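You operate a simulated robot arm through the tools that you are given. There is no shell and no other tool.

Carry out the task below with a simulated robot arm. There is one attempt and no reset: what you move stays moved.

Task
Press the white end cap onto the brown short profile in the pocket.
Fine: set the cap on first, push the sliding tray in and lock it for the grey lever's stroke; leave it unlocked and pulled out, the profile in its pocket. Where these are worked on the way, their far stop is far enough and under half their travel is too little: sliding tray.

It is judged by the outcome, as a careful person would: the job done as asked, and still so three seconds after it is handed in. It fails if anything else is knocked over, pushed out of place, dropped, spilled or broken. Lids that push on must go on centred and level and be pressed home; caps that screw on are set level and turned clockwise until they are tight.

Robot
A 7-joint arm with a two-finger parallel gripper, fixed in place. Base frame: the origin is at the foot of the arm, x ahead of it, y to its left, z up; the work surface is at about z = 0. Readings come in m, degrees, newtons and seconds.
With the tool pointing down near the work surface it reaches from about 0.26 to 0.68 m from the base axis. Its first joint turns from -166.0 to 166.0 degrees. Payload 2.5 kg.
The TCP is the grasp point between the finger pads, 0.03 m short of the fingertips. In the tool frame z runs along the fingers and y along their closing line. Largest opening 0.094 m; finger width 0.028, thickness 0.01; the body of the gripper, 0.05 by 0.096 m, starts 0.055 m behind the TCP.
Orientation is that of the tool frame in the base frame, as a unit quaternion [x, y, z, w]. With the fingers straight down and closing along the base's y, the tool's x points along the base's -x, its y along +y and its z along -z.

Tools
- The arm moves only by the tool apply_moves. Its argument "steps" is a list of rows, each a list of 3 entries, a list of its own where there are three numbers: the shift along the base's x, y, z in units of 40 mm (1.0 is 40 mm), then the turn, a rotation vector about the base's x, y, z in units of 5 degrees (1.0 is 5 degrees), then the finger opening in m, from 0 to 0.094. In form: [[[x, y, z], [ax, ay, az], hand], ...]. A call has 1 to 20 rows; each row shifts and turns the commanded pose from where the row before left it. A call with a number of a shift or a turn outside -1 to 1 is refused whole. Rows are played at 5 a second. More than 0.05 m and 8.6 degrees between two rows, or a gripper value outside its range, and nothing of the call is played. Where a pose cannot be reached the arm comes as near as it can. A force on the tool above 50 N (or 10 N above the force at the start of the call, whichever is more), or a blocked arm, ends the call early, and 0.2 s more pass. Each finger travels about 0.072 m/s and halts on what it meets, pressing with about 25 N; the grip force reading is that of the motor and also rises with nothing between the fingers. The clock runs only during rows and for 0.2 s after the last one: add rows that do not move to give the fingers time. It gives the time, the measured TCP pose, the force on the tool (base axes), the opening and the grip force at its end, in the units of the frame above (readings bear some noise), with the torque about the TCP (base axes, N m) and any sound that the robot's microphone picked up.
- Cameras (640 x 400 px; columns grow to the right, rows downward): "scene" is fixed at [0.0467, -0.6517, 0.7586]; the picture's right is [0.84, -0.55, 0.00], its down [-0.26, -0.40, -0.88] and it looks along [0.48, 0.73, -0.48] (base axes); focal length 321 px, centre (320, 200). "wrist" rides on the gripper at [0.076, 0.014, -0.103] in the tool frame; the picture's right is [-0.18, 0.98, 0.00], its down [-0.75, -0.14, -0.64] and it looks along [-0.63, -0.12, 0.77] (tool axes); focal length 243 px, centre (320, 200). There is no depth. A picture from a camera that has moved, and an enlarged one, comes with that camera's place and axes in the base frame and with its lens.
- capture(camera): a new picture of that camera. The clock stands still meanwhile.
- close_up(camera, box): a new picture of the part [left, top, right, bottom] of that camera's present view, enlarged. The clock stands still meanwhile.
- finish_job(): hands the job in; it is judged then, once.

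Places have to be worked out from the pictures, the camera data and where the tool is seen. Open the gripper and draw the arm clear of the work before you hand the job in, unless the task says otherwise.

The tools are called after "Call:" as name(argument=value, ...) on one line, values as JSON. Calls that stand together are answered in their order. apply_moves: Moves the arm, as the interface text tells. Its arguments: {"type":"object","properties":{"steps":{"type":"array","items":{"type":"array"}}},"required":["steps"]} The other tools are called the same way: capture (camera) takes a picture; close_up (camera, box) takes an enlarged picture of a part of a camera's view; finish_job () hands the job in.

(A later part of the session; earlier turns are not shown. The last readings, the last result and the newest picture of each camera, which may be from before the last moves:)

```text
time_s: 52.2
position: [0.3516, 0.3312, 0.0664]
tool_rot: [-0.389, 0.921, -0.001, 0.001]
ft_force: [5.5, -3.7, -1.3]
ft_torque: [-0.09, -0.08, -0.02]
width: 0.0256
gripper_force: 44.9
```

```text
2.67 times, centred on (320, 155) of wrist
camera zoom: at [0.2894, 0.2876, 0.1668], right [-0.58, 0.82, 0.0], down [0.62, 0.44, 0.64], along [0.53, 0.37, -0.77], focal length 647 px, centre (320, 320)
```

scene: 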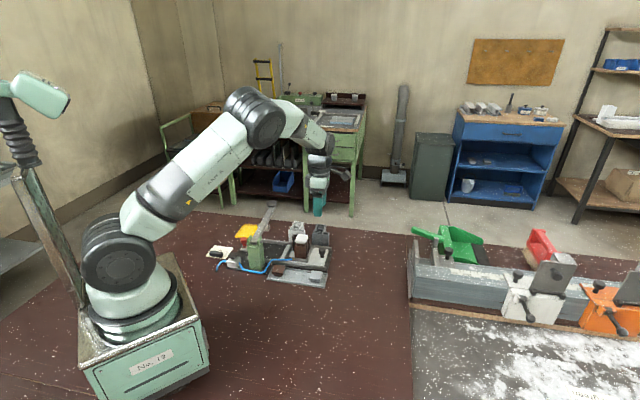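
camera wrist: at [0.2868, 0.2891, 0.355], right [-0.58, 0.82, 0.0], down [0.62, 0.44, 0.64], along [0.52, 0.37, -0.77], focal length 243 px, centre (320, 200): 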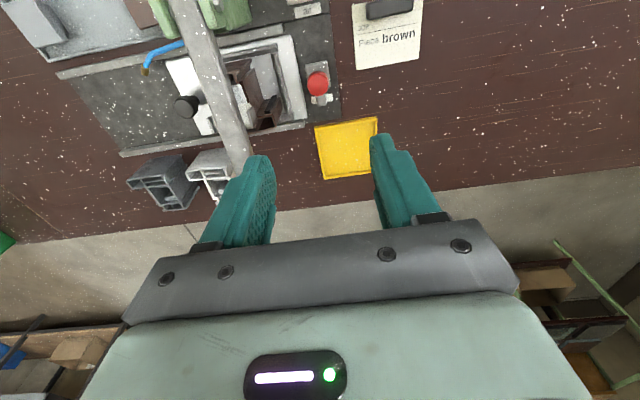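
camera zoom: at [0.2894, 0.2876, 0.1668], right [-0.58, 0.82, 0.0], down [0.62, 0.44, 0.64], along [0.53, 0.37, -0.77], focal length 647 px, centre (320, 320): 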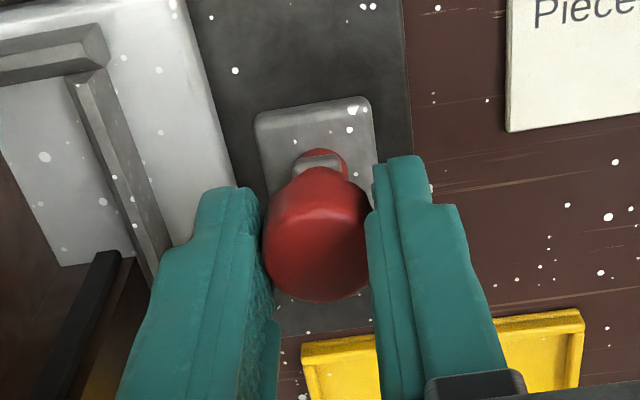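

Gripped at 25.6 mm. I try a small clockwise turn (10°) first and read the torque.

Call:
apply_moves(steps=[[[0, 0, 0], [0, 0, -1], 0.02], [[0, 0, 0], [0, 0, -1], 0.02], [[0, 0, 0], [0, 0, 0], 0.02]])

Call:
close_up(camera="wrist", box=[220, 80, 420, 230])

Call:
close_up(camera="scene", box=[225, 220, 265, 255])

```text
time_s: 53.0
position: [0.3531, 0.3319, 0.0663]
tool_rot: [-0.308, 0.951, -0.001, 0.001]
ft_force: [5.4, -7.0, 3.0]
ft_torque: [-0.17, -0.14, -0.01]
width: 0.0257
gripper_force: 44.9
```

```text
2.67 times, centred on (320, 155) of wrist
camera zoom: at [0.2825, 0.2994, 0.1668], right [-0.43, 0.9, 0.0], down [0.69, 0.33, 0.64], along [0.58, 0.27, -0.77], focal length 647 px, centre (320, 320)
```

zoom: 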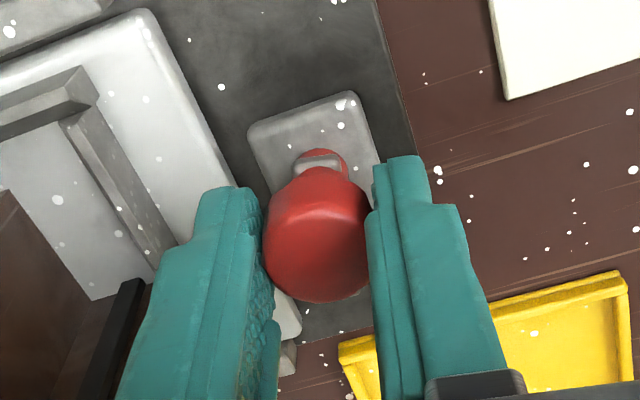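

```text
11.43 times, centred on (245, 238) of scene
camera zoom: at [0.0467, -0.6517, 0.7586], right [0.84, -0.55, 0.0], down [-0.26, -0.4, -0.88], along [0.48, 0.73, -0.48], focal length 3671 px, centre (1177, -229)
```

zoom: 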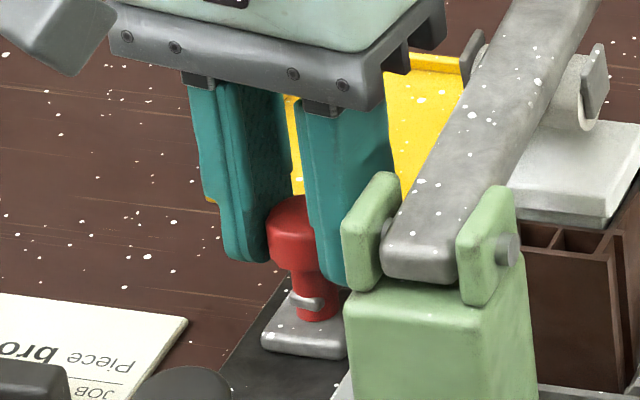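

The spindle and its arm turn freely with the hand. I continue clockwise another 40°.

Call:
apply_moves(steps=[[[0, 0, 0], [0, 0, -1], 0.02], [[0, 0, 0], [0, 0, -1], 0.02], [[0, 0, 0], [0, 0, -1], 0.02], [[0, 0, 0], [0, 0, -1], 0.02], [[0, 0, 0], [0, 0, -1], 0.02], [[0, 0, 0], [0, 0, -1], 0.02], [[0, 0, 0], [0, 0, -1], 0.02], [[0, 0, 0], [0, 0, -1], 0.02], [[0, 0, 0], [0, 0, 0], 0.02]])

Call:
close_up(camera="wrist", box=[220, 80, 420, 230])

Call:
close_up(camera="scene", box=[225, 205, 285, 255])

```text
time_s: 55.0
position: [0.3529, 0.3326, 0.0657]
tool_rot: [0.036, 0.999, 0.0, 0.001]
ft_force: [6.6, -4.1, -4.1]
ft_torque: [-0.13, -0.31, 0.02]
width: 0.0253
gripper_force: 45.1
```

```text
2.67 times, centred on (320, 155) of wrist
camera zoom: at [0.2776, 0.3525, 0.1668], right [0.25, 0.97, 0.0], down [0.74, -0.19, 0.64], along [0.62, -0.16, -0.77], focal length 647 px, centre (320, 320)
```

zoom: 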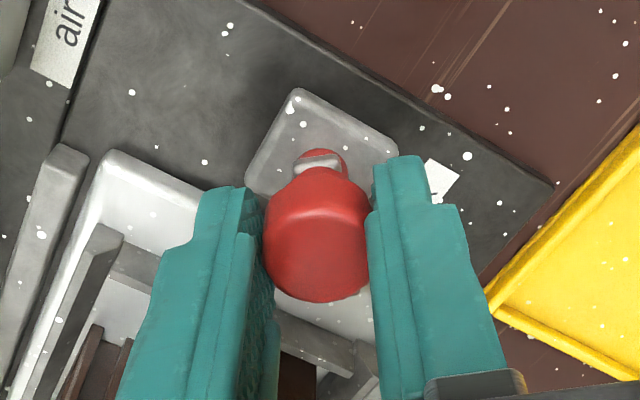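

```text
8.00 times, centred on (255, 230) of scene
camera zoom: at [0.0467, -0.6517, 0.7586], right [0.84, -0.55, 0.0], down [-0.26, -0.4, -0.88], along [0.48, 0.73, -0.48], focal length 2570 px, centre (840, -40)
```

zoom: 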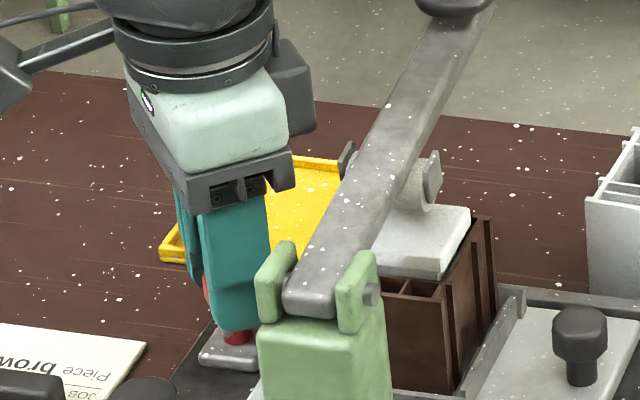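

50° done with almost no torque and the hand clear of the lever. I continue the remaining 40°.

Call:
apply_moves(steps=[[[0, 0, 0], [0, 0, -1], 0.02], [[0, 0, 0], [0, 0, -1], 0.02], [[0, 0, 0], [0, 0, -1], 0.02], [[0, 0, 0], [0, 0, -1], 0.02], [[0, 0, 0], [0, 0, -1], 0.02], [[0, 0, 0], [0, 0, -1], 0.02], [[0, 0, 0], [0, 0, -1], 0.02], [[0, 0, 0], [0, 0, -1], 0.02], [[0, 0, 0], [0, 0, 0], 0.02]])

Call:
close_up(camera="wrist", box=[220, 80, 420, 230])

Call:
close_up(camera="scene", box=[225, 205, 285, 255])

```text
time_s: 57.0
position: [0.3528, 0.3323, 0.0656]
tool_rot: [0.375, 0.927, 0.0, 0.002]
ft_force: [13.1, 4.0, -14.3]
ft_torque: [0.15, -0.33, 0.09]
width: 0.0254
gripper_force: 44.3
```

```text
2.67 times, centred on (320, 155) of wrist
camera zoom: at [0.3078, 0.3963, 0.1669], right [0.82, 0.58, 0.0], down [0.44, -0.63, 0.64], along [0.37, -0.52, -0.77], focal length 647 px, centre (320, 320)
```

zoom: 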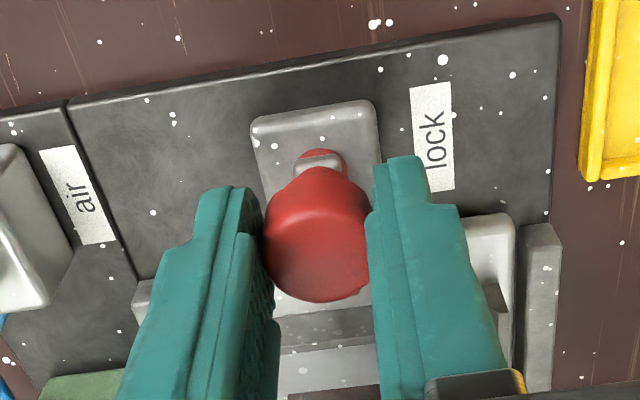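

```text
8.00 times, centred on (255, 230) of scene
camera zoom: at [0.0467, -0.6517, 0.7586], right [0.84, -0.55, 0.0], down [-0.26, -0.4, -0.88], along [0.48, 0.73, -0.48], focal length 2570 px, centre (840, -40)
```

zoom: 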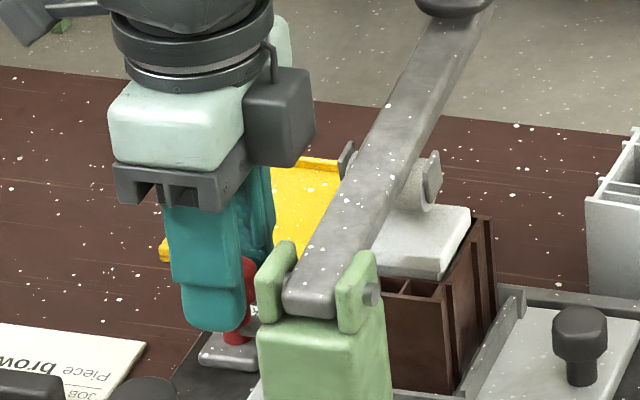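

Quarter turn done: the arm now points toward the tray. I nudge a little further to feel whether the end stop is reached.

Call:
apply_moves(steps=[[[0, 0, 0], [0, 0, -1], 0.02], [[0, 0, 0], [0, 0, 0], 0.02]])

Call:
close_up(camera="wrist", box=[270, 100, 370, 175])

```text
time_s: 57.6
position: [0.3529, 0.3334, 0.0668]
tool_rot: [0.415, 0.91, -0.001, 0.0]
ft_force: [10.6, 9.2, -14.5]
ft_torque: [-0.01, -0.42, 0.33]
width: 0.0255
gripper_force: 44.7
```

```text
5.33 times, centred on (320, 138) of wrist
camera zoom: at [0.3129, 0.4007, 0.1671], right [0.86, 0.51, 0.0], down [0.39, -0.66, 0.64], along [0.32, -0.55, -0.77], focal length 1294 px, centre (320, 533)
```

zoom: 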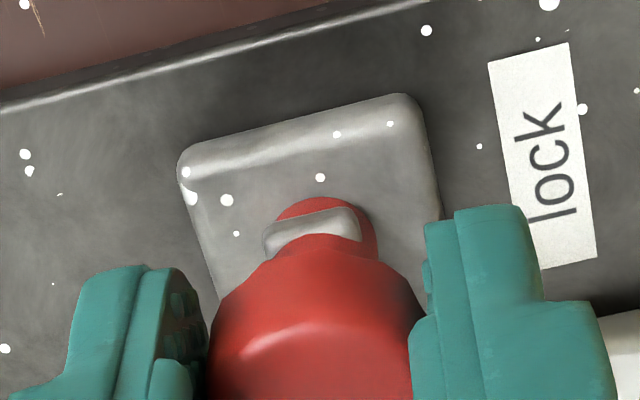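

Torque rose sharply to 0.33 N·m: the lock is at its end stop. I open the fingers and lift straight up, then look at the result.

Call:
apply_moves(steps=[[[0, 0, 0], [0, 0, 0], 0.045], [[0, 0, 0], [0, 0, 0], 0.05], [[0, 0, 0.4], [0, 0, 0], 0.05], [[0, 0, 1], [0, 0, 0], 0.05], [[0, 0, 1], [0, 0, 0], 0.05], [[0, 0, 1], [0, 0, 0], 0.05], [[0, 0, 1], [0, 0, 0], 0.05], [[0, 0, 0], [0, 0, 0], 0.05]])

Call:
capture(camera="wrist")

Call:
close_up(camera="wrist", box=[230, 60, 410, 190])

Call:
close_up(camera="scene", box=[225, 195, 305, 260])

```text
time_s: 59.4
position: [0.3524, 0.3326, 0.2412]
tool_rot: [0.414, 0.91, 0.0, 0.001]
ft_force: [0.2, -0.5, 0.5]
ft_torque: [-0.01, -0.01, -0.03]
width: 0.0499
gripper_force: 0.0
```

```text
taken
camera wrist: at [0.3133, 0.4, 0.3429], right [0.86, 0.51, 0.0], down [0.39, -0.66, 0.64], along [0.33, -0.55, -0.77], focal length 243 px, centre (320, 200)
```

wrist: 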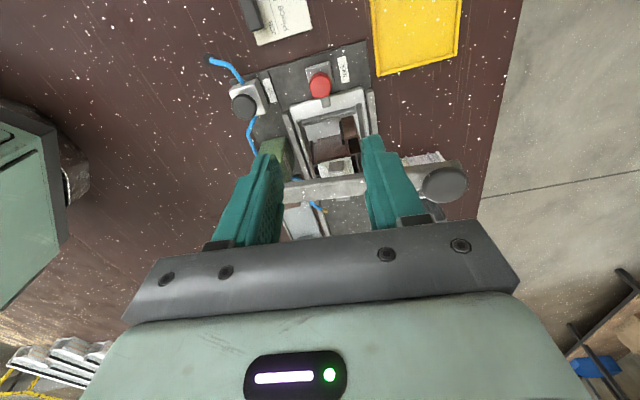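

```text
3.08 times, centred on (320, 125) of wrist
camera zoom: at [0.3133, 0.4, 0.3429], right [0.86, 0.51, 0.0], down [0.39, -0.66, 0.64], along [0.33, -0.55, -0.77], focal length 746 px, centre (320, 431)
```

zoom: 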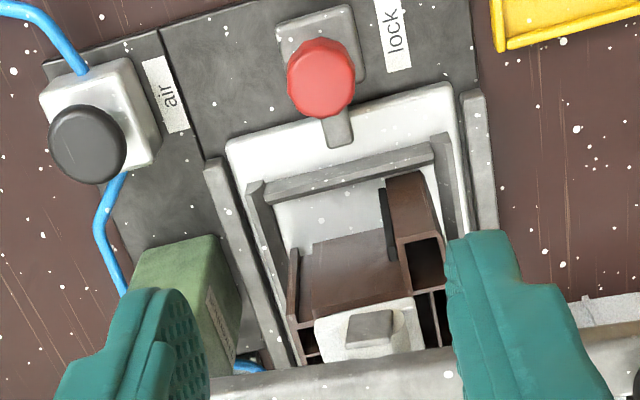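

```text
6.15 times, centred on (265, 228) of scene
camera zoom: at [0.0467, -0.6517, 0.7586], right [0.84, -0.55, 0.0], down [-0.26, -0.4, -0.88], along [0.48, 0.73, -0.48], focal length 1977 px, centre (658, 31)
```

zoom: 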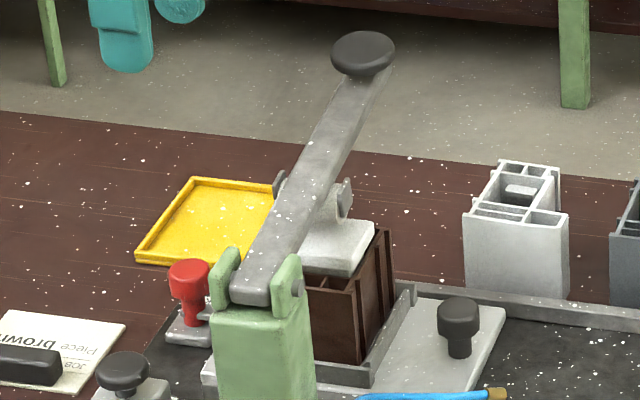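

The lock arm now overlaps the tray edge. Lever knob triangulates to (0.4805, 0.344, z≈0.158). I close the fingers and move above it for the press stroke.

Call:
apply_moves(steps=[[[0.8, 0.07, 0], [0, 0, 0], 0.0], [[0.8, 0.07, 0], [0, 0, 0], 0.0], [[0.8, 0.07, 0], [0, 0, 0], 0.0], [[0.8, 0.075, 0], [0, 0, 0], 0.0], [[0, 0, 0], [0, 0, 0], 0.0]])

Call:
capture(camera="wrist")

Call:
close_up(camera="scene", box=[235, 170, 325, 260])

```text
time_s: 60.6
position: [0.481, 0.3453, 0.2414]
tool_rot: [0.414, 0.91, -0.001, 0.0]
ft_force: [0.4, 0.0, -0.3]
ft_torque: [0.02, 0.01, -0.02]
width: 0.0001
gripper_force: 24.9
```

```text
taken
camera wrist: at [0.4416, 0.4123, 0.3427], right [0.86, 0.51, 0.0], down [0.39, -0.66, 0.64], along [0.33, -0.55, -0.77], focal length 243 px, centre (320, 200)
```

wrist: 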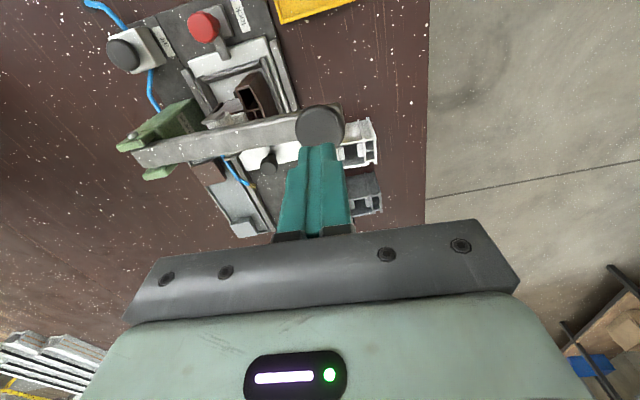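

```text
4.44 times, centred on (280, 215) of scene
camera zoom: at [0.0467, -0.6517, 0.7586], right [0.84, -0.55, 0.0], down [-0.26, -0.4, -0.88], along [0.48, 0.73, -0.48], focal length 1428 px, centre (498, 133)
```

zoom: 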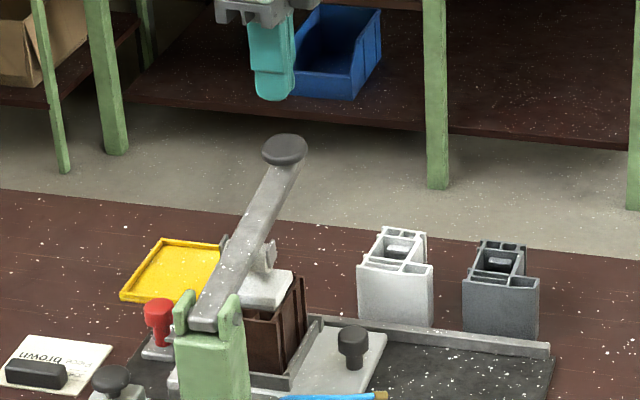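

The fingertips are centred over the lever knob. I descend to just above contact, then press in small steps.

Call:
apply_moves(steps=[[[0, 0, -0.7], [0, 0, 0], 0.0], [[0, 0, -0.4], [0, 0, 0], 0.0], [[0, 0, -0.2], [0, 0, 0], 0.0], [[0, 0, -0.2], [0, 0, 0], 0.0], [[0, 0, 0], [0, 0, 0], 0.0]])

Call:
close_up(camera="scene", box=[235, 190, 305, 260])

```text
time_s: 61.8
position: [0.4816, 0.3434, 0.1828]
tool_rot: [0.415, 0.91, -0.001, 0.0]
ft_force: [0.5, 0.8, 0.4]
ft_torque: [0.05, -0.01, 0.02]
width: 0.0
gripper_force: 25.5
```

```text
5.71 times, centred on (270, 225) of scene
camera zoom: at [0.0467, -0.6517, 0.7586], right [0.84, -0.55, 0.0], down [-0.26, -0.4, -0.88], along [0.48, 0.73, -0.48], focal length 1836 px, centre (606, 57)
```

zoom: 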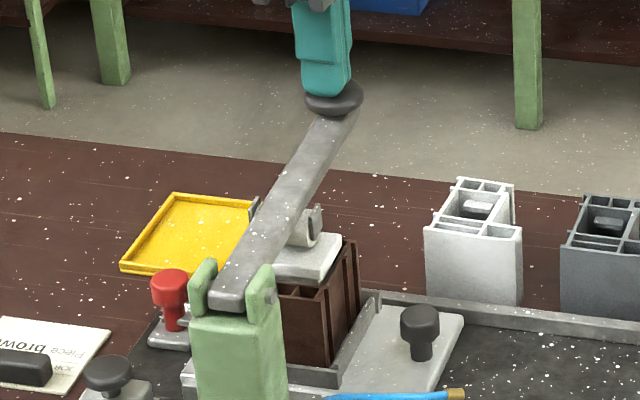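

Almost touching; the knob centre looks a few millimetres to +u of the fingertips. I check in the wrist view.

Call:
close_up(camera="wrist", box=[260, 90, 400, 190])

Call:
close_up(camera="scene", box=[265, 190, 300, 225])

```text
4.00 times, centred on (330, 140) of wrist
camera zoom: at [0.4413, 0.4115, 0.2823], right [0.86, 0.51, 0.0], down [0.39, -0.66, 0.64], along [0.32, -0.55, -0.77], focal length 970 px, centre (280, 440)
```

zoom: 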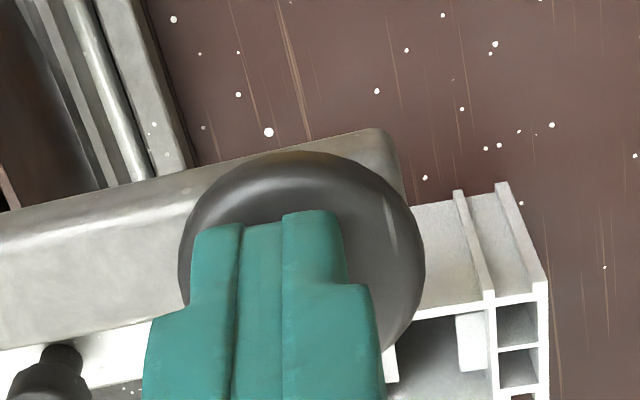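

```text
11.43 times, centred on (282, 208) of scene
camera zoom: at [0.0467, -0.6517, 0.7586], right [0.84, -0.55, 0.0], down [-0.26, -0.4, -0.88], along [0.48, 0.73, -0.48], focal length 3671 px, centre (749, 114)
```

zoom: 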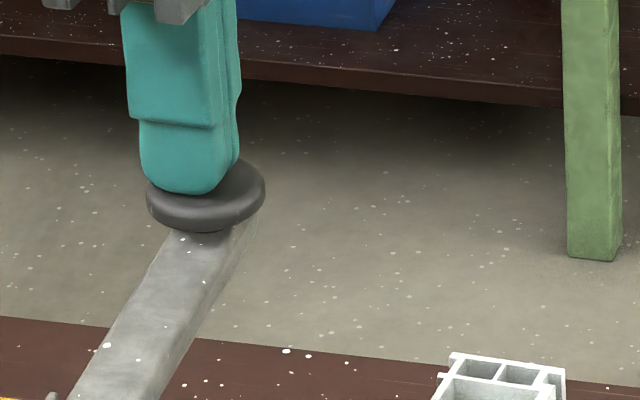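

The tips are on the knob disc but ~4 mm short of its centre toward the pivot. I shift +4 mm along the lever and begin pressing down in 4 mm steps.

Call:
apply_moves(steps=[[[0.07, 0.07, 0], [0, 0, 0], 0.0], [[0, 0, -0.1], [0, 0, 0], 0.0], [[0, 0, -0.1], [0, 0, 0], 0.0], [[0, 0, -0.1], [0, 0, 0], 0.0], [[0, 0, 0], [0, 0, 0], 0.0]])

Call:
close_up(camera="scene", box=[240, 190, 300, 250])

```text
time_s: 63.0
position: [0.4835, 0.3459, 0.1703]
tool_rot: [0.415, 0.91, -0.001, 0.0]
ft_force: [1.5, 1.2, 1.9]
ft_torque: [0.03, -0.03, -0.02]
width: 0.0
gripper_force: 24.6
```

```text
6.67 times, centred on (270, 220) of scene
camera zoom: at [0.0467, -0.6517, 0.7586], right [0.84, -0.55, 0.0], down [-0.26, -0.4, -0.88], along [0.48, 0.73, -0.48], focal length 2142 px, centre (653, 67)
```

zoom: 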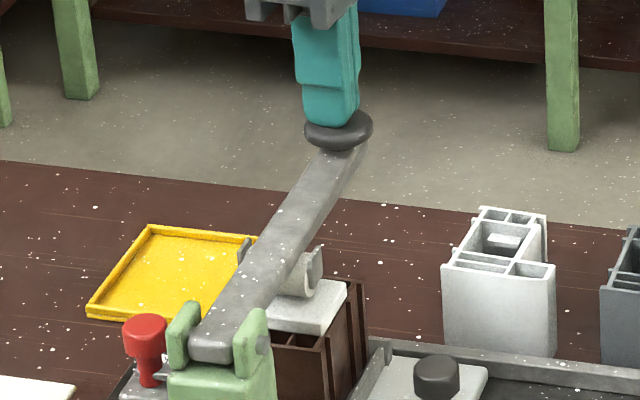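

The lever follows easily (2 N). I continue pressing.

Call:
apply_moves(steps=[[[0.01, 0.01, -0.1], [0, 0, 0], 0.0], [[0.01, 0.01, -0.1], [0, 0, 0], 0.0], [[0.01, 0.01, -0.1], [0, 0, 0], 0.0], [[0, 0, 0], [0, 0, 0], 0.0]])

Call:
close_up(camera="scene", box=[250, 205, 300, 250])

```text
time_s: 63.7
position: [0.4843, 0.3467, 0.1659]
tool_rot: [0.414, 0.91, -0.001, 0.0]
ft_force: [-8.9, -7.3, 19.1]
ft_torque: [-0.37, 0.33, -0.09]
width: 0.0001
gripper_force: 25.0
stopped in row 3: the force on the tool passed its limit at 57 N (the readings are from after the stop); the commanded pose is now the measured one
```

```text
8.89 times, centred on (275, 228) of scene
camera zoom: at [0.0467, -0.6517, 0.7586], right [0.84, -0.55, 0.0], down [-0.26, -0.4, -0.88], along [0.48, 0.73, -0.48], focal length 2855 px, centre (720, -44)
```

zoom: 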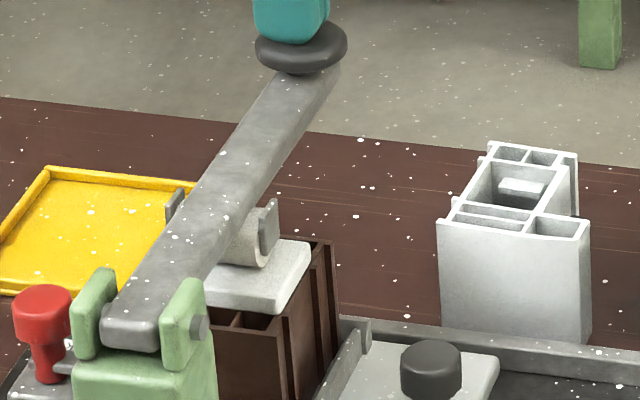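

The foot met the lid and the call stopped at 57 N. I build up force more gradually to see whether the cap goes down.

Call:
apply_moves(steps=[[[0, 0, -0.02], [0, 0, 0], 0.0], [[0, 0, -0.02], [0, 0, 0], 0.0], [[0, 0, -0.02], [0, 0, 0], 0.0], [[0, 0, 0], [0, 0, 0], 0.0]])

Call:
close_up(camera="scene", box=[255, 220, 295, 250])

Call:
capture(camera="wrist")

```text
time_s: 64.5
position: [0.4838, 0.3478, 0.1665]
tool_rot: [0.415, 0.91, -0.001, -0.001]
ft_force: [-8.8, -6.9, 20.0]
ft_torque: [-0.34, 0.36, -0.05]
width: 0.0002
gripper_force: 24.7
stopped in row 4: the force on the tool passed its limit at 51 N (the readings are from after the stop); the commanded pose is now the measured one
```

```text
13.33 times, centred on (275, 235) of scene
camera zoom: at [0.0467, -0.6517, 0.7586], right [0.84, -0.55, 0.0], down [-0.26, -0.4, -0.88], along [0.48, 0.73, -0.48], focal length 4283 px, centre (920, -267)
```

zoom: 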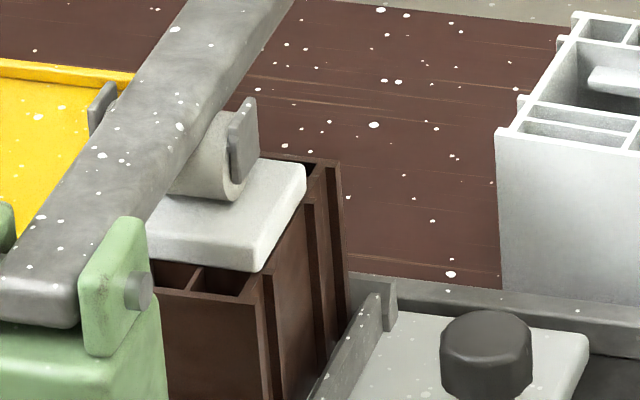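

```text
taken
camera wrist: at [0.4449, 0.4147, 0.267], right [0.86, 0.51, 0.0], down [0.39, -0.66, 0.64], along [0.32, -0.56, -0.77], focal length 243 px, centre (320, 200)
```

wrist: 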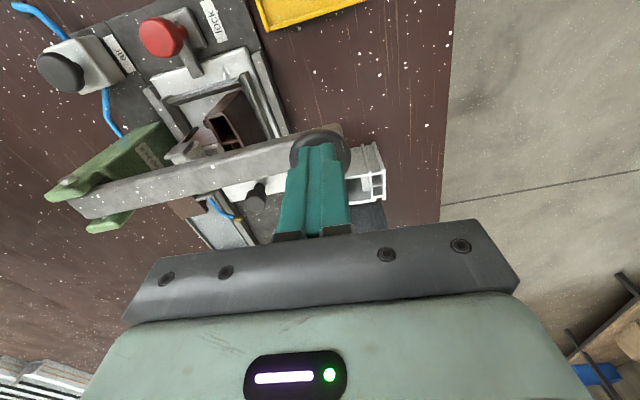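

I zoom in on the lid/profile joint to see whether any plug is still visible.

Call:
close_up(camera="scene", box=[262, 230, 282, 245])

Call:
close_up(camera="wrist", box=[140, 80, 260, 180])

```text
16.00 times, centred on (272, 238) of scene
camera zoom: at [0.0467, -0.6517, 0.7586], right [0.84, -0.55, 0.0], down [-0.26, -0.4, -0.88], along [0.48, 0.73, -0.48], focal length 5140 px, centre (1088, -400)
```

zoom: 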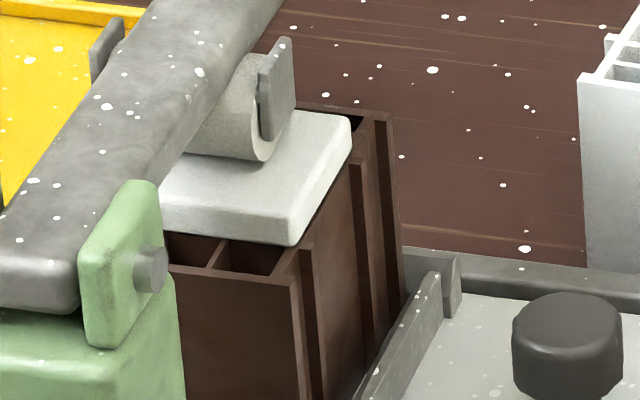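

```text
4.00 times, centred on (200, 130) of wrist
camera zoom: at [0.4449, 0.4147, 0.267], right [0.86, 0.51, 0.0], down [0.39, -0.66, 0.64], along [0.32, -0.56, -0.77], focal length 970 px, centre (800, 480)
```

zoom: 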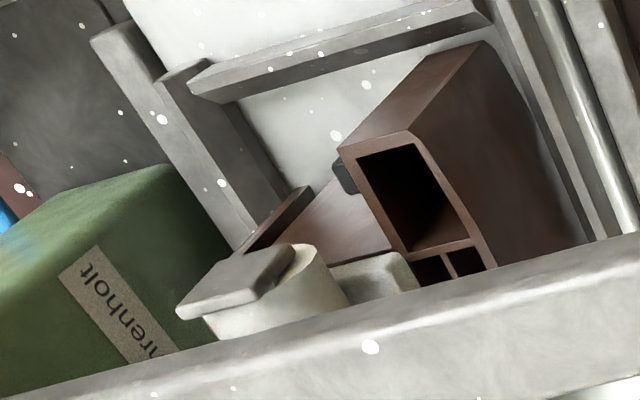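

The roller presses on the lid and no plug is visible any more: the lid appears to sit on the rim. To be sure it is fully home I press again and hold just under the force limit.

Call:
apply_moves(steps=[[[0, 0, -0.02], [0, 0, 0], 0.0], [[0, 0, -0.02], [0, 0, 0], 0.0], [[0, 0, 0], [0, 0, 0], 0.0], [[0, 0, 0], [0, 0, 0], 0.0], [[0, 0, 0], [0, 0, 0], 0.0], [[0, 0, 0], [0, 0, 0], 0.0], [[0, 0, 0], [0, 0, 0], 0.0]])

Call:
close_up(camera="scene", box=[262, 230, 282, 245])

```text
time_s: 66.1
position: [0.4846, 0.3479, 0.166]
tool_rot: [0.415, 0.91, 0.001, 0.0]
ft_force: [-13.5, -8.9, 41.2]
ft_torque: [-0.55, 0.54, -0.08]
width: 0.0
gripper_force: 24.7
```

```text
16.00 times, centred on (272, 238) of scene
camera zoom: at [0.0467, -0.6517, 0.7586], right [0.84, -0.55, 0.0], down [-0.26, -0.4, -0.88], along [0.48, 0.73, -0.48], focal length 5140 px, centre (1088, -400)
```

zoom: 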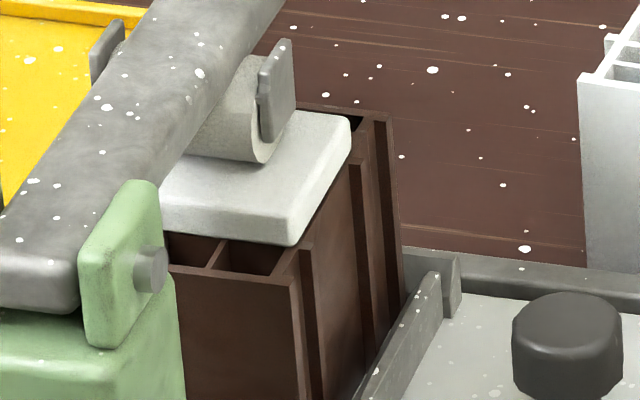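

Held ~44 N for a second with no further movement. I raise the hand and see what the lever and cap do.

Call:
apply_moves(steps=[[[0, 0, 0.3], [0, 0, 0], 0.0], [[0, 0, 0.7], [0, 0, 0], 0.0], [[0, 0, 0.9], [0, 0, 0], 0.0], [[0, 0, 0], [0, 0, 0], 0.0]])

Call:
close_up(camera="scene", box=[235, 190, 305, 260])

Call:
close_up(camera="scene", box=[262, 230, 282, 245])

```text
time_s: 67.1
position: [0.484, 0.3475, 0.2384]
tool_rot: [0.414, 0.91, -0.001, 0.001]
ft_force: [0.0, -0.1, -0.1]
ft_torque: [0.0, 0.01, 0.03]
width: 0.0002
gripper_force: 25.0
```

```text
5.71 times, centred on (270, 225) of scene
camera zoom: at [0.0467, -0.6517, 0.7586], right [0.84, -0.55, 0.0], down [-0.26, -0.4, -0.88], along [0.48, 0.73, -0.48], focal length 1836 px, centre (606, 57)
```

zoom: 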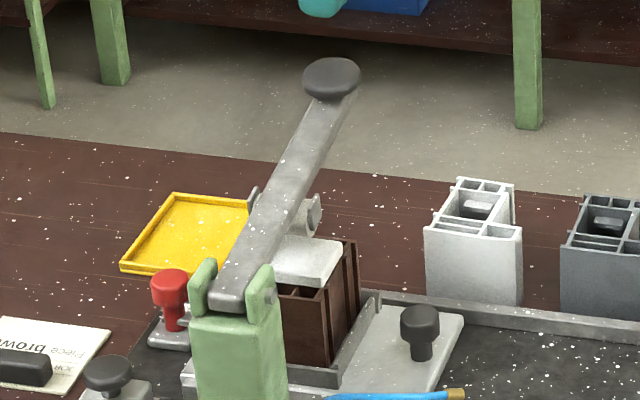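

```text
16.00 times, centred on (272, 238) of scene
camera zoom: at [0.0467, -0.6517, 0.7586], right [0.84, -0.55, 0.0], down [-0.26, -0.4, -0.88], along [0.48, 0.73, -0.48], focal length 5140 px, centre (1088, -400)
```

zoom: 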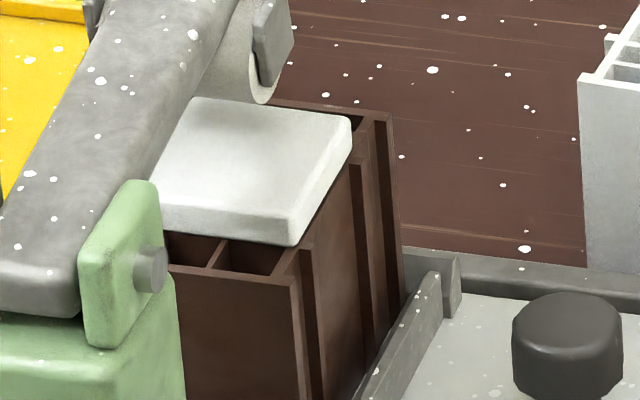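

The lever sprang back up by itself; the cap stays down, about 4–5 mm lower than before the stroke. I zoom once more on the joint to verify that it is flush and level.

Call:
close_up(camera="scene", box=[260, 234, 276, 246])

Call:
capture(camera="wrist")

```text
16.00 times, centred on (268, 240) of scene
camera zoom: at [0.0467, -0.6517, 0.7586], right [0.84, -0.55, 0.0], down [-0.26, -0.4, -0.88], along [0.48, 0.73, -0.48], focal length 5140 px, centre (1152, -440)
```

zoom: 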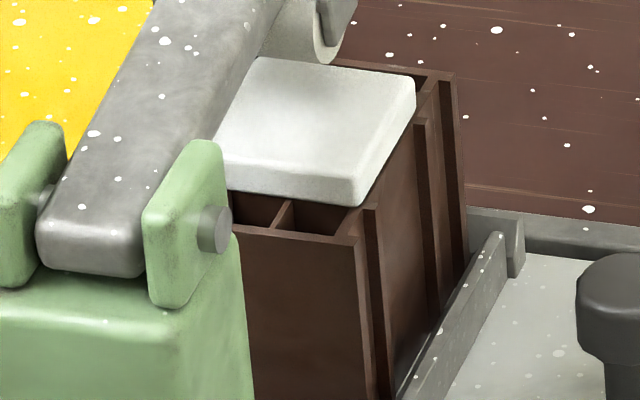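

```text
taken
camera wrist: at [0.445, 0.4149, 0.3392], right [0.86, 0.51, 0.0], down [0.39, -0.66, 0.64], along [0.32, -0.56, -0.77], focal length 243 px, centre (320, 200)
```

wrist: 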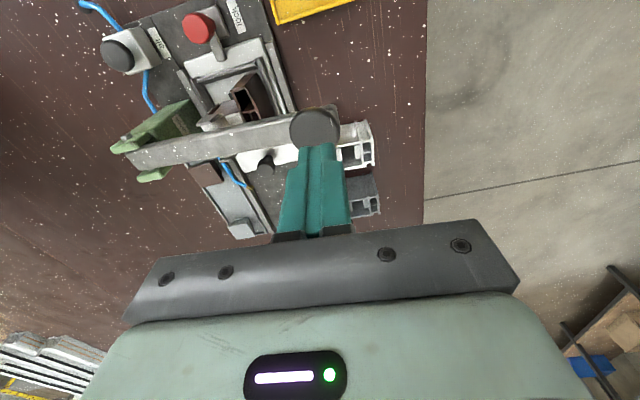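

The lid sits at the rim, level, and three presses met the same rigid stop, so the cap is home. Now I go back to the red knob (hand still at θ≈−49°) to unlock.

Call:
apply_moves(steps=[[[-0.8, -0.09, 0], [0, 0, 0], 0.05], [[-0.8, -0.09, 0], [0, 0, 0], 0.05], [[-0.8, -0.09, 0], [0, 0, 0], 0.05], [[-0.885, -0.105, 0], [0, 0, 0], 0.05], [[0, 0, -1], [0, 0, 0], 0.05], [[0, 0, -1], [0, 0, 0], 0.05], [[0, 0, -0.9], [0, 0, 0], 0.05], [[0, 0, 0], [0, 0, 0], 0.05]])

Call:
capture(camera="wrist")

Call:
close_up(camera="wrist", box=[220, 80, 420, 230])

```text
time_s: 68.9
position: [0.3534, 0.3324, 0.1231]
tool_rot: [0.414, 0.91, 0.0, 0.0]
ft_force: [-0.9, 0.0, -0.2]
ft_torque: [-0.02, 0.02, 0.02]
width: 0.05
gripper_force: 0.1
```

```text
taken
camera wrist: at [0.3137, 0.3994, 0.2235], right [0.86, 0.51, 0.0], down [0.39, -0.66, 0.64], along [0.32, -0.55, -0.77], focal length 243 px, centre (320, 200)
```

wrist: 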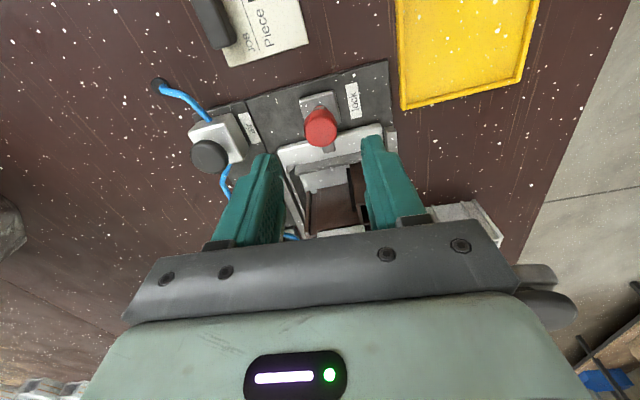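

```text
2.67 times, centred on (320, 155) of wrist
camera zoom: at [0.3137, 0.3994, 0.2235], right [0.86, 0.51, 0.0], down [0.39, -0.66, 0.64], along [0.32, -0.55, -0.77], focal length 647 px, centre (320, 320)
```

zoom: 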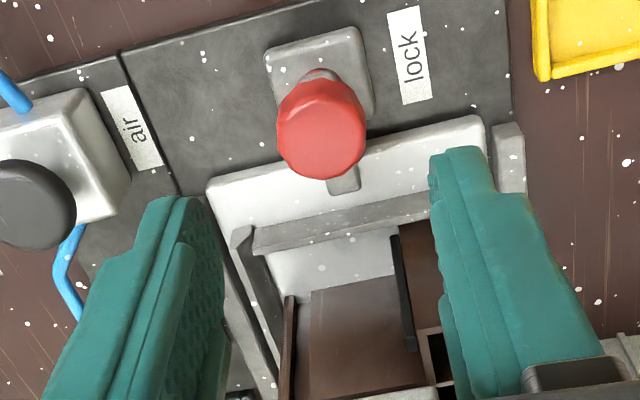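

The knob is centred and the arm still overlaps the tray. I descend to the earlier grip height and close.

Call:
apply_moves(steps=[[[0, 0, -0.7], [0, 0, 0], 0.05], [[0, 0, -0.5], [0, 0, 0], 0.05], [[0, 0, -0.23], [0, 0, 0], 0.05], [[0, 0, 0], [0, 0, 0], 0.05], [[0, 0, 0], [0, 0, 0], 0.02], [[0, 0, 0], [0, 0, 0], 0.02], [[0, 0, 0], [0, 0, 0], 0.02], [[0, 0, 0], [0, 0, 0], 0.02]])

Call:
close_up(camera="wrist", box=[220, 80, 420, 230])

```text
time_s: 70.7
position: [0.3545, 0.332, 0.0651]
tool_rot: [0.415, 0.91, -0.001, -0.001]
ft_force: [0.6, 0.3, -1.9]
ft_torque: [0.05, 0.02, -0.04]
width: 0.0255
gripper_force: 44.8
```

```text
2.67 times, centred on (320, 155) of wrist
camera zoom: at [0.3141, 0.3997, 0.166], right [0.86, 0.51, 0.0], down [0.39, -0.66, 0.64], along [0.32, -0.55, -0.77], focal length 647 px, centre (320, 320)
```

zoom: 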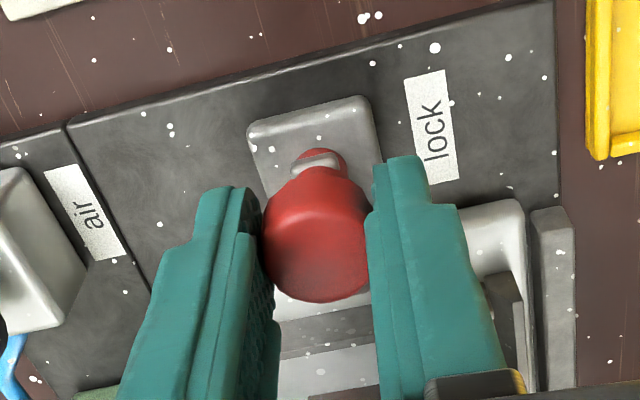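

Gripped at 25.5 mm again. I turn counter-clockwise, first 50°, to unlock.

Call:
apply_moves(steps=[[[0, 0, 0], [0, 0, 1], 0.02], [[0, 0, 0], [0, 0, 1], 0.02], [[0, 0, 0], [0, 0, 1], 0.02], [[0, 0, 0], [0, 0, 1], 0.02], [[0, 0, 0], [0, 0, 1], 0.02], [[0, 0, 0], [0, 0, 1], 0.02], [[0, 0, 0], [0, 0, 1], 0.02], [[0, 0, 0], [0, 0, 1], 0.02], [[0, 0, 0], [0, 0, 1], 0.02], [[0, 0, 0], [0, 0, 1], 0.02], [[0, 0, 0], [0, 0, 0], 0.02]])

Call:
close_up(camera="wrist", box=[220, 80, 420, 230])

```text
time_s: 73.1
position: [0.3533, 0.333, 0.064]
tool_rot: [-0.008, 1.0, -0.001, 0.001]
ft_force: [19.5, 13.2, -33.8]
ft_torque: [0.19, -0.34, 0.01]
width: 0.0251
gripper_force: 44.5
```

```text
2.67 times, centred on (320, 155) of wrist
camera zoom: at [0.2765, 0.3456, 0.166], right [0.17, 0.99, 0.0], down [0.75, -0.13, 0.64], along [0.63, -0.11, -0.77], focal length 647 px, centre (320, 320)
```

zoom: 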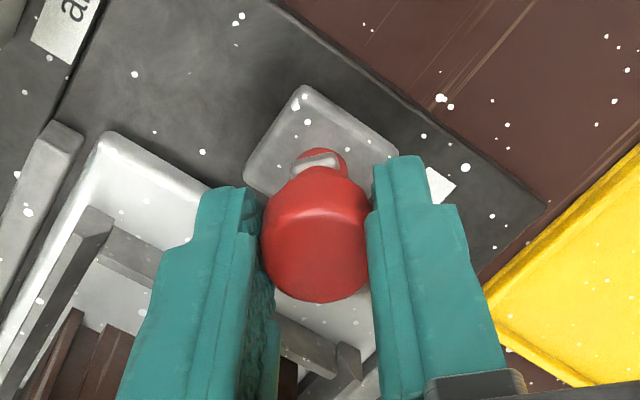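

The knob turns, but a side/pull load has built up (about 23 N in +w and 34 N downward on the tool). I relax it with a small corrective shift before continuing.

Call:
apply_moves(steps=[[[0.035, 0.025, -0.04], [0, 0, 0], 0.02], [[0, 0, 0], [0, 0, 0], 0.02]])

```text
time_s: 73.7
position: [0.3536, 0.3312, 0.0656]
tool_rot: [-0.009, 1.0, -0.001, -0.001]
ft_force: [-8.0, -14.3, 25.4]
ft_torque: [-0.4, -0.08, 0.02]
width: 0.0253
gripper_force: 45.2
```

Over-corrected; I take back a bit less than half.

Call:
apply_moves(steps=[[[-0.012, -0.012, 0.017], [0, 0, 0], 0.02], [[0, 0, 0], [0, 0, 0], 0.02]])

```text
time_s: 74.3
position: [0.3539, 0.3328, 0.065]
tool_rot: [-0.009, 1.0, -0.001, 0.0]
ft_force: [-9.7, -17.9, 32.6]
ft_torque: [-0.55, 0.84, 0.04]
width: 0.0256
gripper_force: 44.8
```

I re-read the force without moving.

Call:
apply_moves(steps=[[[0, 0, 0], [0, 0, 0], 0.02], [[0, 0, 0], [0, 0, 0], 0.02], [[0, 0, 0], [0, 0, 0], 0.02]])

```text
time_s: 75.1
position: [0.3538, 0.333, 0.0646]
tool_rot: [-0.009, 1.0, -0.001, 0.0]
ft_force: [-14.1, -22.3, 37.0]
ft_torque: [-0.74, 0.03, 0.04]
width: 0.0255
gripper_force: 45.1
```

The load slowly grows (the controller integrates the position error), pushing up and toward −w. I shift the command that way by about 1 mm.

Call:
apply_moves(steps=[[[-0.018, -0.022, 0.025], [0, 0, 0], 0.02], [[0, 0, 0], [0, 0, 0], 0.02], [[0, 0, 0], [0, 0, 0], 0.02]])

```text
time_s: 75.9
position: [0.3534, 0.3318, 0.0657]
tool_rot: [-0.009, 1.0, 0.0, 0.001]
ft_force: [5.6, -4.0, -2.6]
ft_torque: [-0.09, 0.1, 0.03]
width: 0.0253
gripper_force: 45.2
```

The load is gone. I continue counter-clockwise 25°, then re-check.

Call:
apply_moves(steps=[[[0, 0, 0], [0, 0, 1], 0.02], [[0, 0, 0], [0, 0, 1], 0.02], [[0, 0, 0], [0, 0, 1], 0.02], [[0, 0, 0], [0, 0, 1], 0.02], [[0, 0, 0], [0, 0, 1], 0.02], [[0, 0, 0], [0, 0, 0], 0.02]])

```text
time_s: 77.3
position: [0.3522, 0.3322, 0.0658]
tool_rot: [-0.226, 0.974, 0.0, 0.001]
ft_force: [16.3, 10.5, -30.7]
ft_torque: [0.15, -0.48, 0.01]
width: 0.0254
gripper_force: 44.8
```

Load again building the other way; I compensate slightly and finish the turn.

Call:
apply_moves(steps=[[[0.012, 0.01, -0.018], [0, 0, 0], 0.02], [[0, 0, 0], [0, 0, 0], 0.02], [[0, 0, 0], [0, 0, 0], 0.02]])

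```text
time_s: 78.1
position: [0.3541, 0.3317, 0.0657]
tool_rot: [-0.225, 0.974, -0.001, -0.001]
ft_force: [0.8, -1.7, 3.7]
ft_torque: [-0.04, -0.01, -0.01]
width: 0.0253
gripper_force: 45.0
```

Load is back near zero. I turn the last 15–20° until the end stop can be felt.

Call:
apply_moves(steps=[[[0, 0, 0], [0, 0, 1], 0.02], [[0, 0, 0], [0, 0, 1], 0.02], [[0, 0, 0], [0, 0, 1], 0.02], [[0, 0, 0], [0, 0, 0.8], 0.02], [[0, 0, 0], [0, 0, 0], 0.02]])

Call:
close_up(camera="wrist", box=[220, 80, 420, 230])

```text
time_s: 79.3
position: [0.3543, 0.3334, 0.0642]
tool_rot: [-0.382, 0.924, 0.0, 0.001]
ft_force: [-2.2, -3.1, 15.4]
ft_torque: [-0.06, 0.07, -0.44]
width: 0.0256
gripper_force: 45.0
```

```text
2.67 times, centred on (320, 155) of wrist
camera zoom: at [0.2895, 0.2894, 0.1661], right [-0.57, 0.82, 0.0], down [0.63, 0.43, 0.64], along [0.53, 0.36, -0.77], focal length 647 px, centre (320, 320)
```

zoom: 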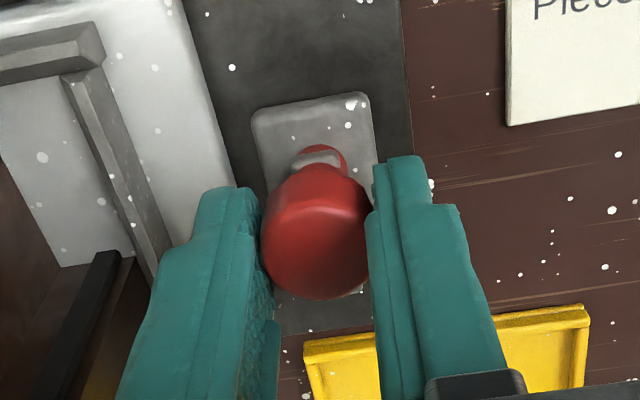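

Torque −0.44 N·m: the lock is back at its unlocked stop, arm along +w. I open, lift clear and look.

Call:
apply_moves(steps=[[[0, 0, 0], [0, 0, 0], 0.045], [[0, 0, 0], [0, 0, 0], 0.05], [[0, 0, 0.4], [0, 0, 0], 0.05], [[0, 0, 1], [0, 0, 0], 0.05], [[0, 0, 1], [0, 0, 0], 0.05], [[0, 0, 1], [0, 0, 0], 0.05], [[0, 0, 1], [0, 0, 0], 0.05], [[0, 0, 0], [0, 0, 0], 0.06]])

Call:
close_up(camera="wrist", box=[220, 30, 420, 160])

Call:
close_up(camera="scene", box=[225, 205, 305, 265])

```text
time_s: 81.1
position: [0.3551, 0.3325, 0.2419]
tool_rot: [-0.383, 0.924, 0.0, 0.0]
ft_force: [-1.3, 0.3, 0.2]
ft_torque: [-0.02, -0.01, 0.01]
width: 0.06
gripper_force: 0.0
```

```text
3.08 times, centred on (320, 95) of wrist
camera zoom: at [0.29, 0.2892, 0.3424], right [-0.56, 0.83, 0.0], down [0.63, 0.43, 0.64], along [0.53, 0.36, -0.77], focal length 746 px, centre (320, 523)
```

zoom: 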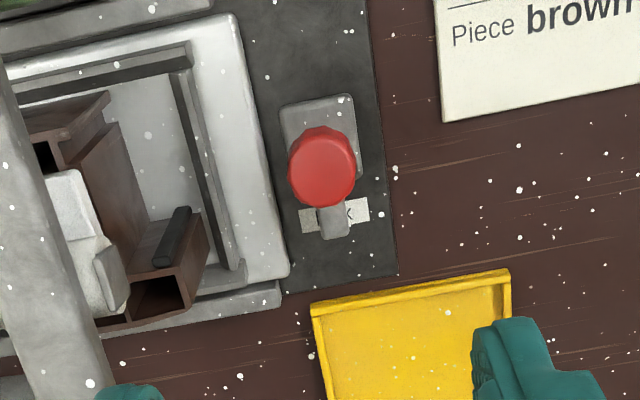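

```text
6.67 times, centred on (265, 235) of scene
camera zoom: at [0.0467, -0.6517, 0.7586], right [0.84, -0.55, 0.0], down [-0.26, -0.4, -0.88], along [0.48, 0.73, -0.48], focal length 2142 px, centre (687, -33)
```

zoom: 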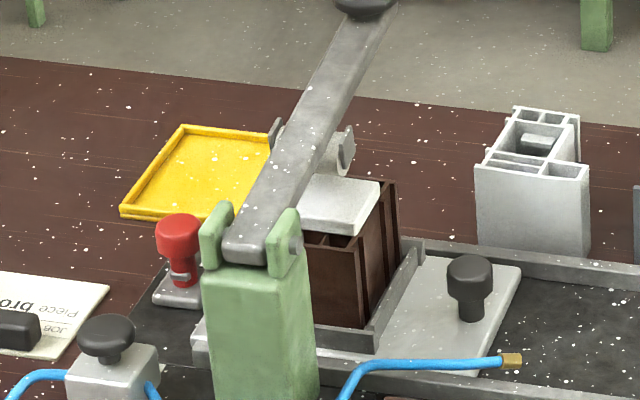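

Unlocked: the arm is off the tray. I go back over the lever to the tray knob at ≈(0.472, 0.214), turning +90° to θ≈135° on the way.

Call:
apply_moves(steps=[[[0, 0, 0.4], [0, 0, 0], 0.06], [[0.163, -0.165, 0], [0, 0, 1], 0.06], [[0.163, -0.165, 0], [0, 0, 1], 0.06], [[0.163, -0.165, 0], [0, 0, 1], 0.06], [[0.163, -0.165, 0], [0, 0, 1], 0.06], [[0.163, -0.165, 0], [0, 0, 1], 0.06], [[0.163, -0.165, 0], [0, 0, 1], 0.06], [[0.163, -0.165, 0], [0, 0, 1], 0.06], [[0.163, -0.165, 0], [0, 0, 1], 0.06], [[0.163, -0.165, 0], [0, 0, 1], 0.06], [[0.163, -0.165, 0], [0, 0, 1], 0.06], [[0.163, -0.165, 0], [0, 0, 1], 0.06], [[0.163, -0.165, 0], [0, 0, 1], 0.06], [[0.163, -0.165, 0], [0, 0, 1], 0.06], [[0.163, -0.165, 0], [0, 0, 1], 0.06], [[0.163, -0.165, 0], [0, 0, 1], 0.06], [[0.163, -0.165, 0], [0, 0, 1], 0.06], [[0.163, -0.165, 0], [0, 0, 1], 0.06], [[0.163, -0.165, 0], [0, 0, 1], 0.06], [[0, 0, 0], [0, 0, 0.2], 0.06]])

Call:
capture(camera="wrist")

Call:
close_up(camera="wrist", box=[250, 40, 410, 190])

```text
time_s: 85.3
position: [0.4705, 0.2135, 0.2568]
tool_rot: [0.928, -0.374, 0.0, -0.001]
ft_force: [0.8, -0.6, -0.5]
ft_torque: [0.02, 0.02, 0.02]
width: 0.0598
gripper_force: 0.1
```

```text
taken
camera wrist: at [0.5152, 0.1506, 0.3576], right [-0.81, -0.58, 0.0], down [-0.45, 0.62, 0.64], along [-0.37, 0.52, -0.77], focal length 243 px, centre (320, 200)
```

wrist: 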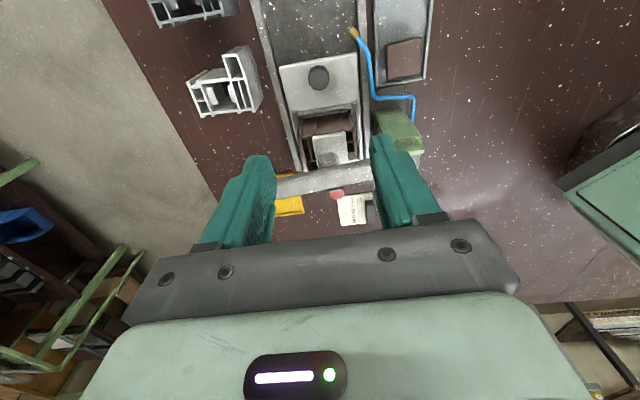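

```text
2.67 times, centred on (330, 115) of wrist
camera zoom: at [0.5152, 0.1506, 0.3576], right [-0.81, -0.58, 0.0], down [-0.45, 0.62, 0.64], along [-0.37, 0.52, -0.77], focal length 647 px, centre (293, 427)
```

zoom: 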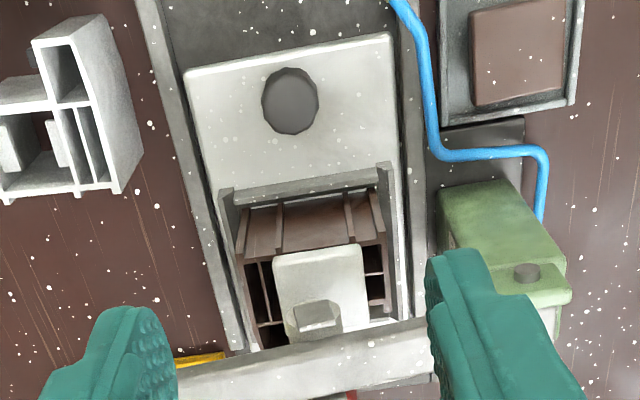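

Tray knob at ≈(0.473, 0.212). I shift the couple of millimetres and descend onto it as before.

Call:
apply_moves(steps=[[[0.055, -0.03, -0.6], [0, 0, 0], 0.06], [[0, 0, -1], [0, 0, 0], 0.06], [[0, 0, -1], [0, 0, 0], 0.06], [[0, 0, -1], [0, 0, 0], 0.06], [[0, 0, -0.6], [0, 0, 0], 0.06], [[0, 0, 0], [0, 0, 0], 0.06]])

Call:
close_up(camera="wrist", box=[220, 60, 420, 220])

Call:
close_up(camera="scene", box=[235, 205, 305, 260])

```text
time_s: 86.7
position: [0.4743, 0.2121, 0.0881]
tool_rot: [0.927, -0.375, 0.0, -0.001]
ft_force: [0.2, 0.2, 0.2]
ft_torque: [0.0, 0.0, -0.01]
width: 0.0599
gripper_force: 0.1
```

```text
2.50 times, centred on (320, 140) of wrist
camera zoom: at [0.5178, 0.1489, 0.1886], right [-0.82, -0.58, 0.0], down [-0.44, 0.62, 0.64], along [-0.37, 0.52, -0.77], focal length 606 px, centre (320, 350)
```

zoom: 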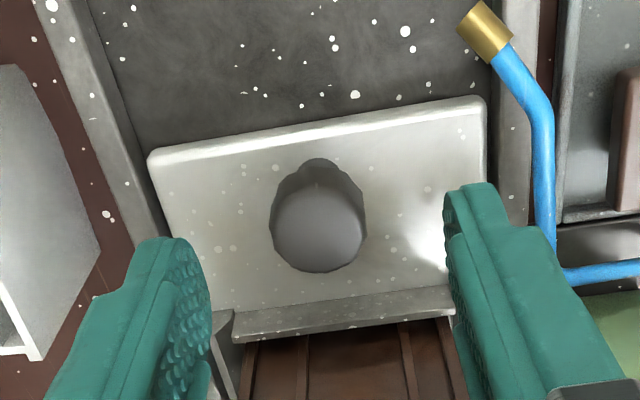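

```text
7.27 times, centred on (270, 232) of scene
camera zoom: at [0.0467, -0.6517, 0.7586], right [0.84, -0.55, 0.0], down [-0.26, -0.4, -0.88], along [0.48, 0.73, -0.48], focal length 2336 px, centre (684, -36)
```

zoom: 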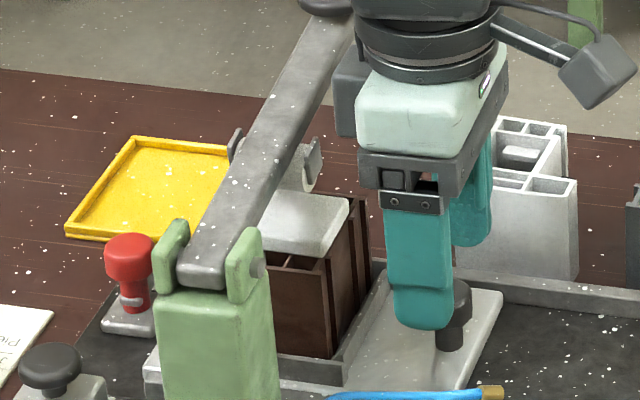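

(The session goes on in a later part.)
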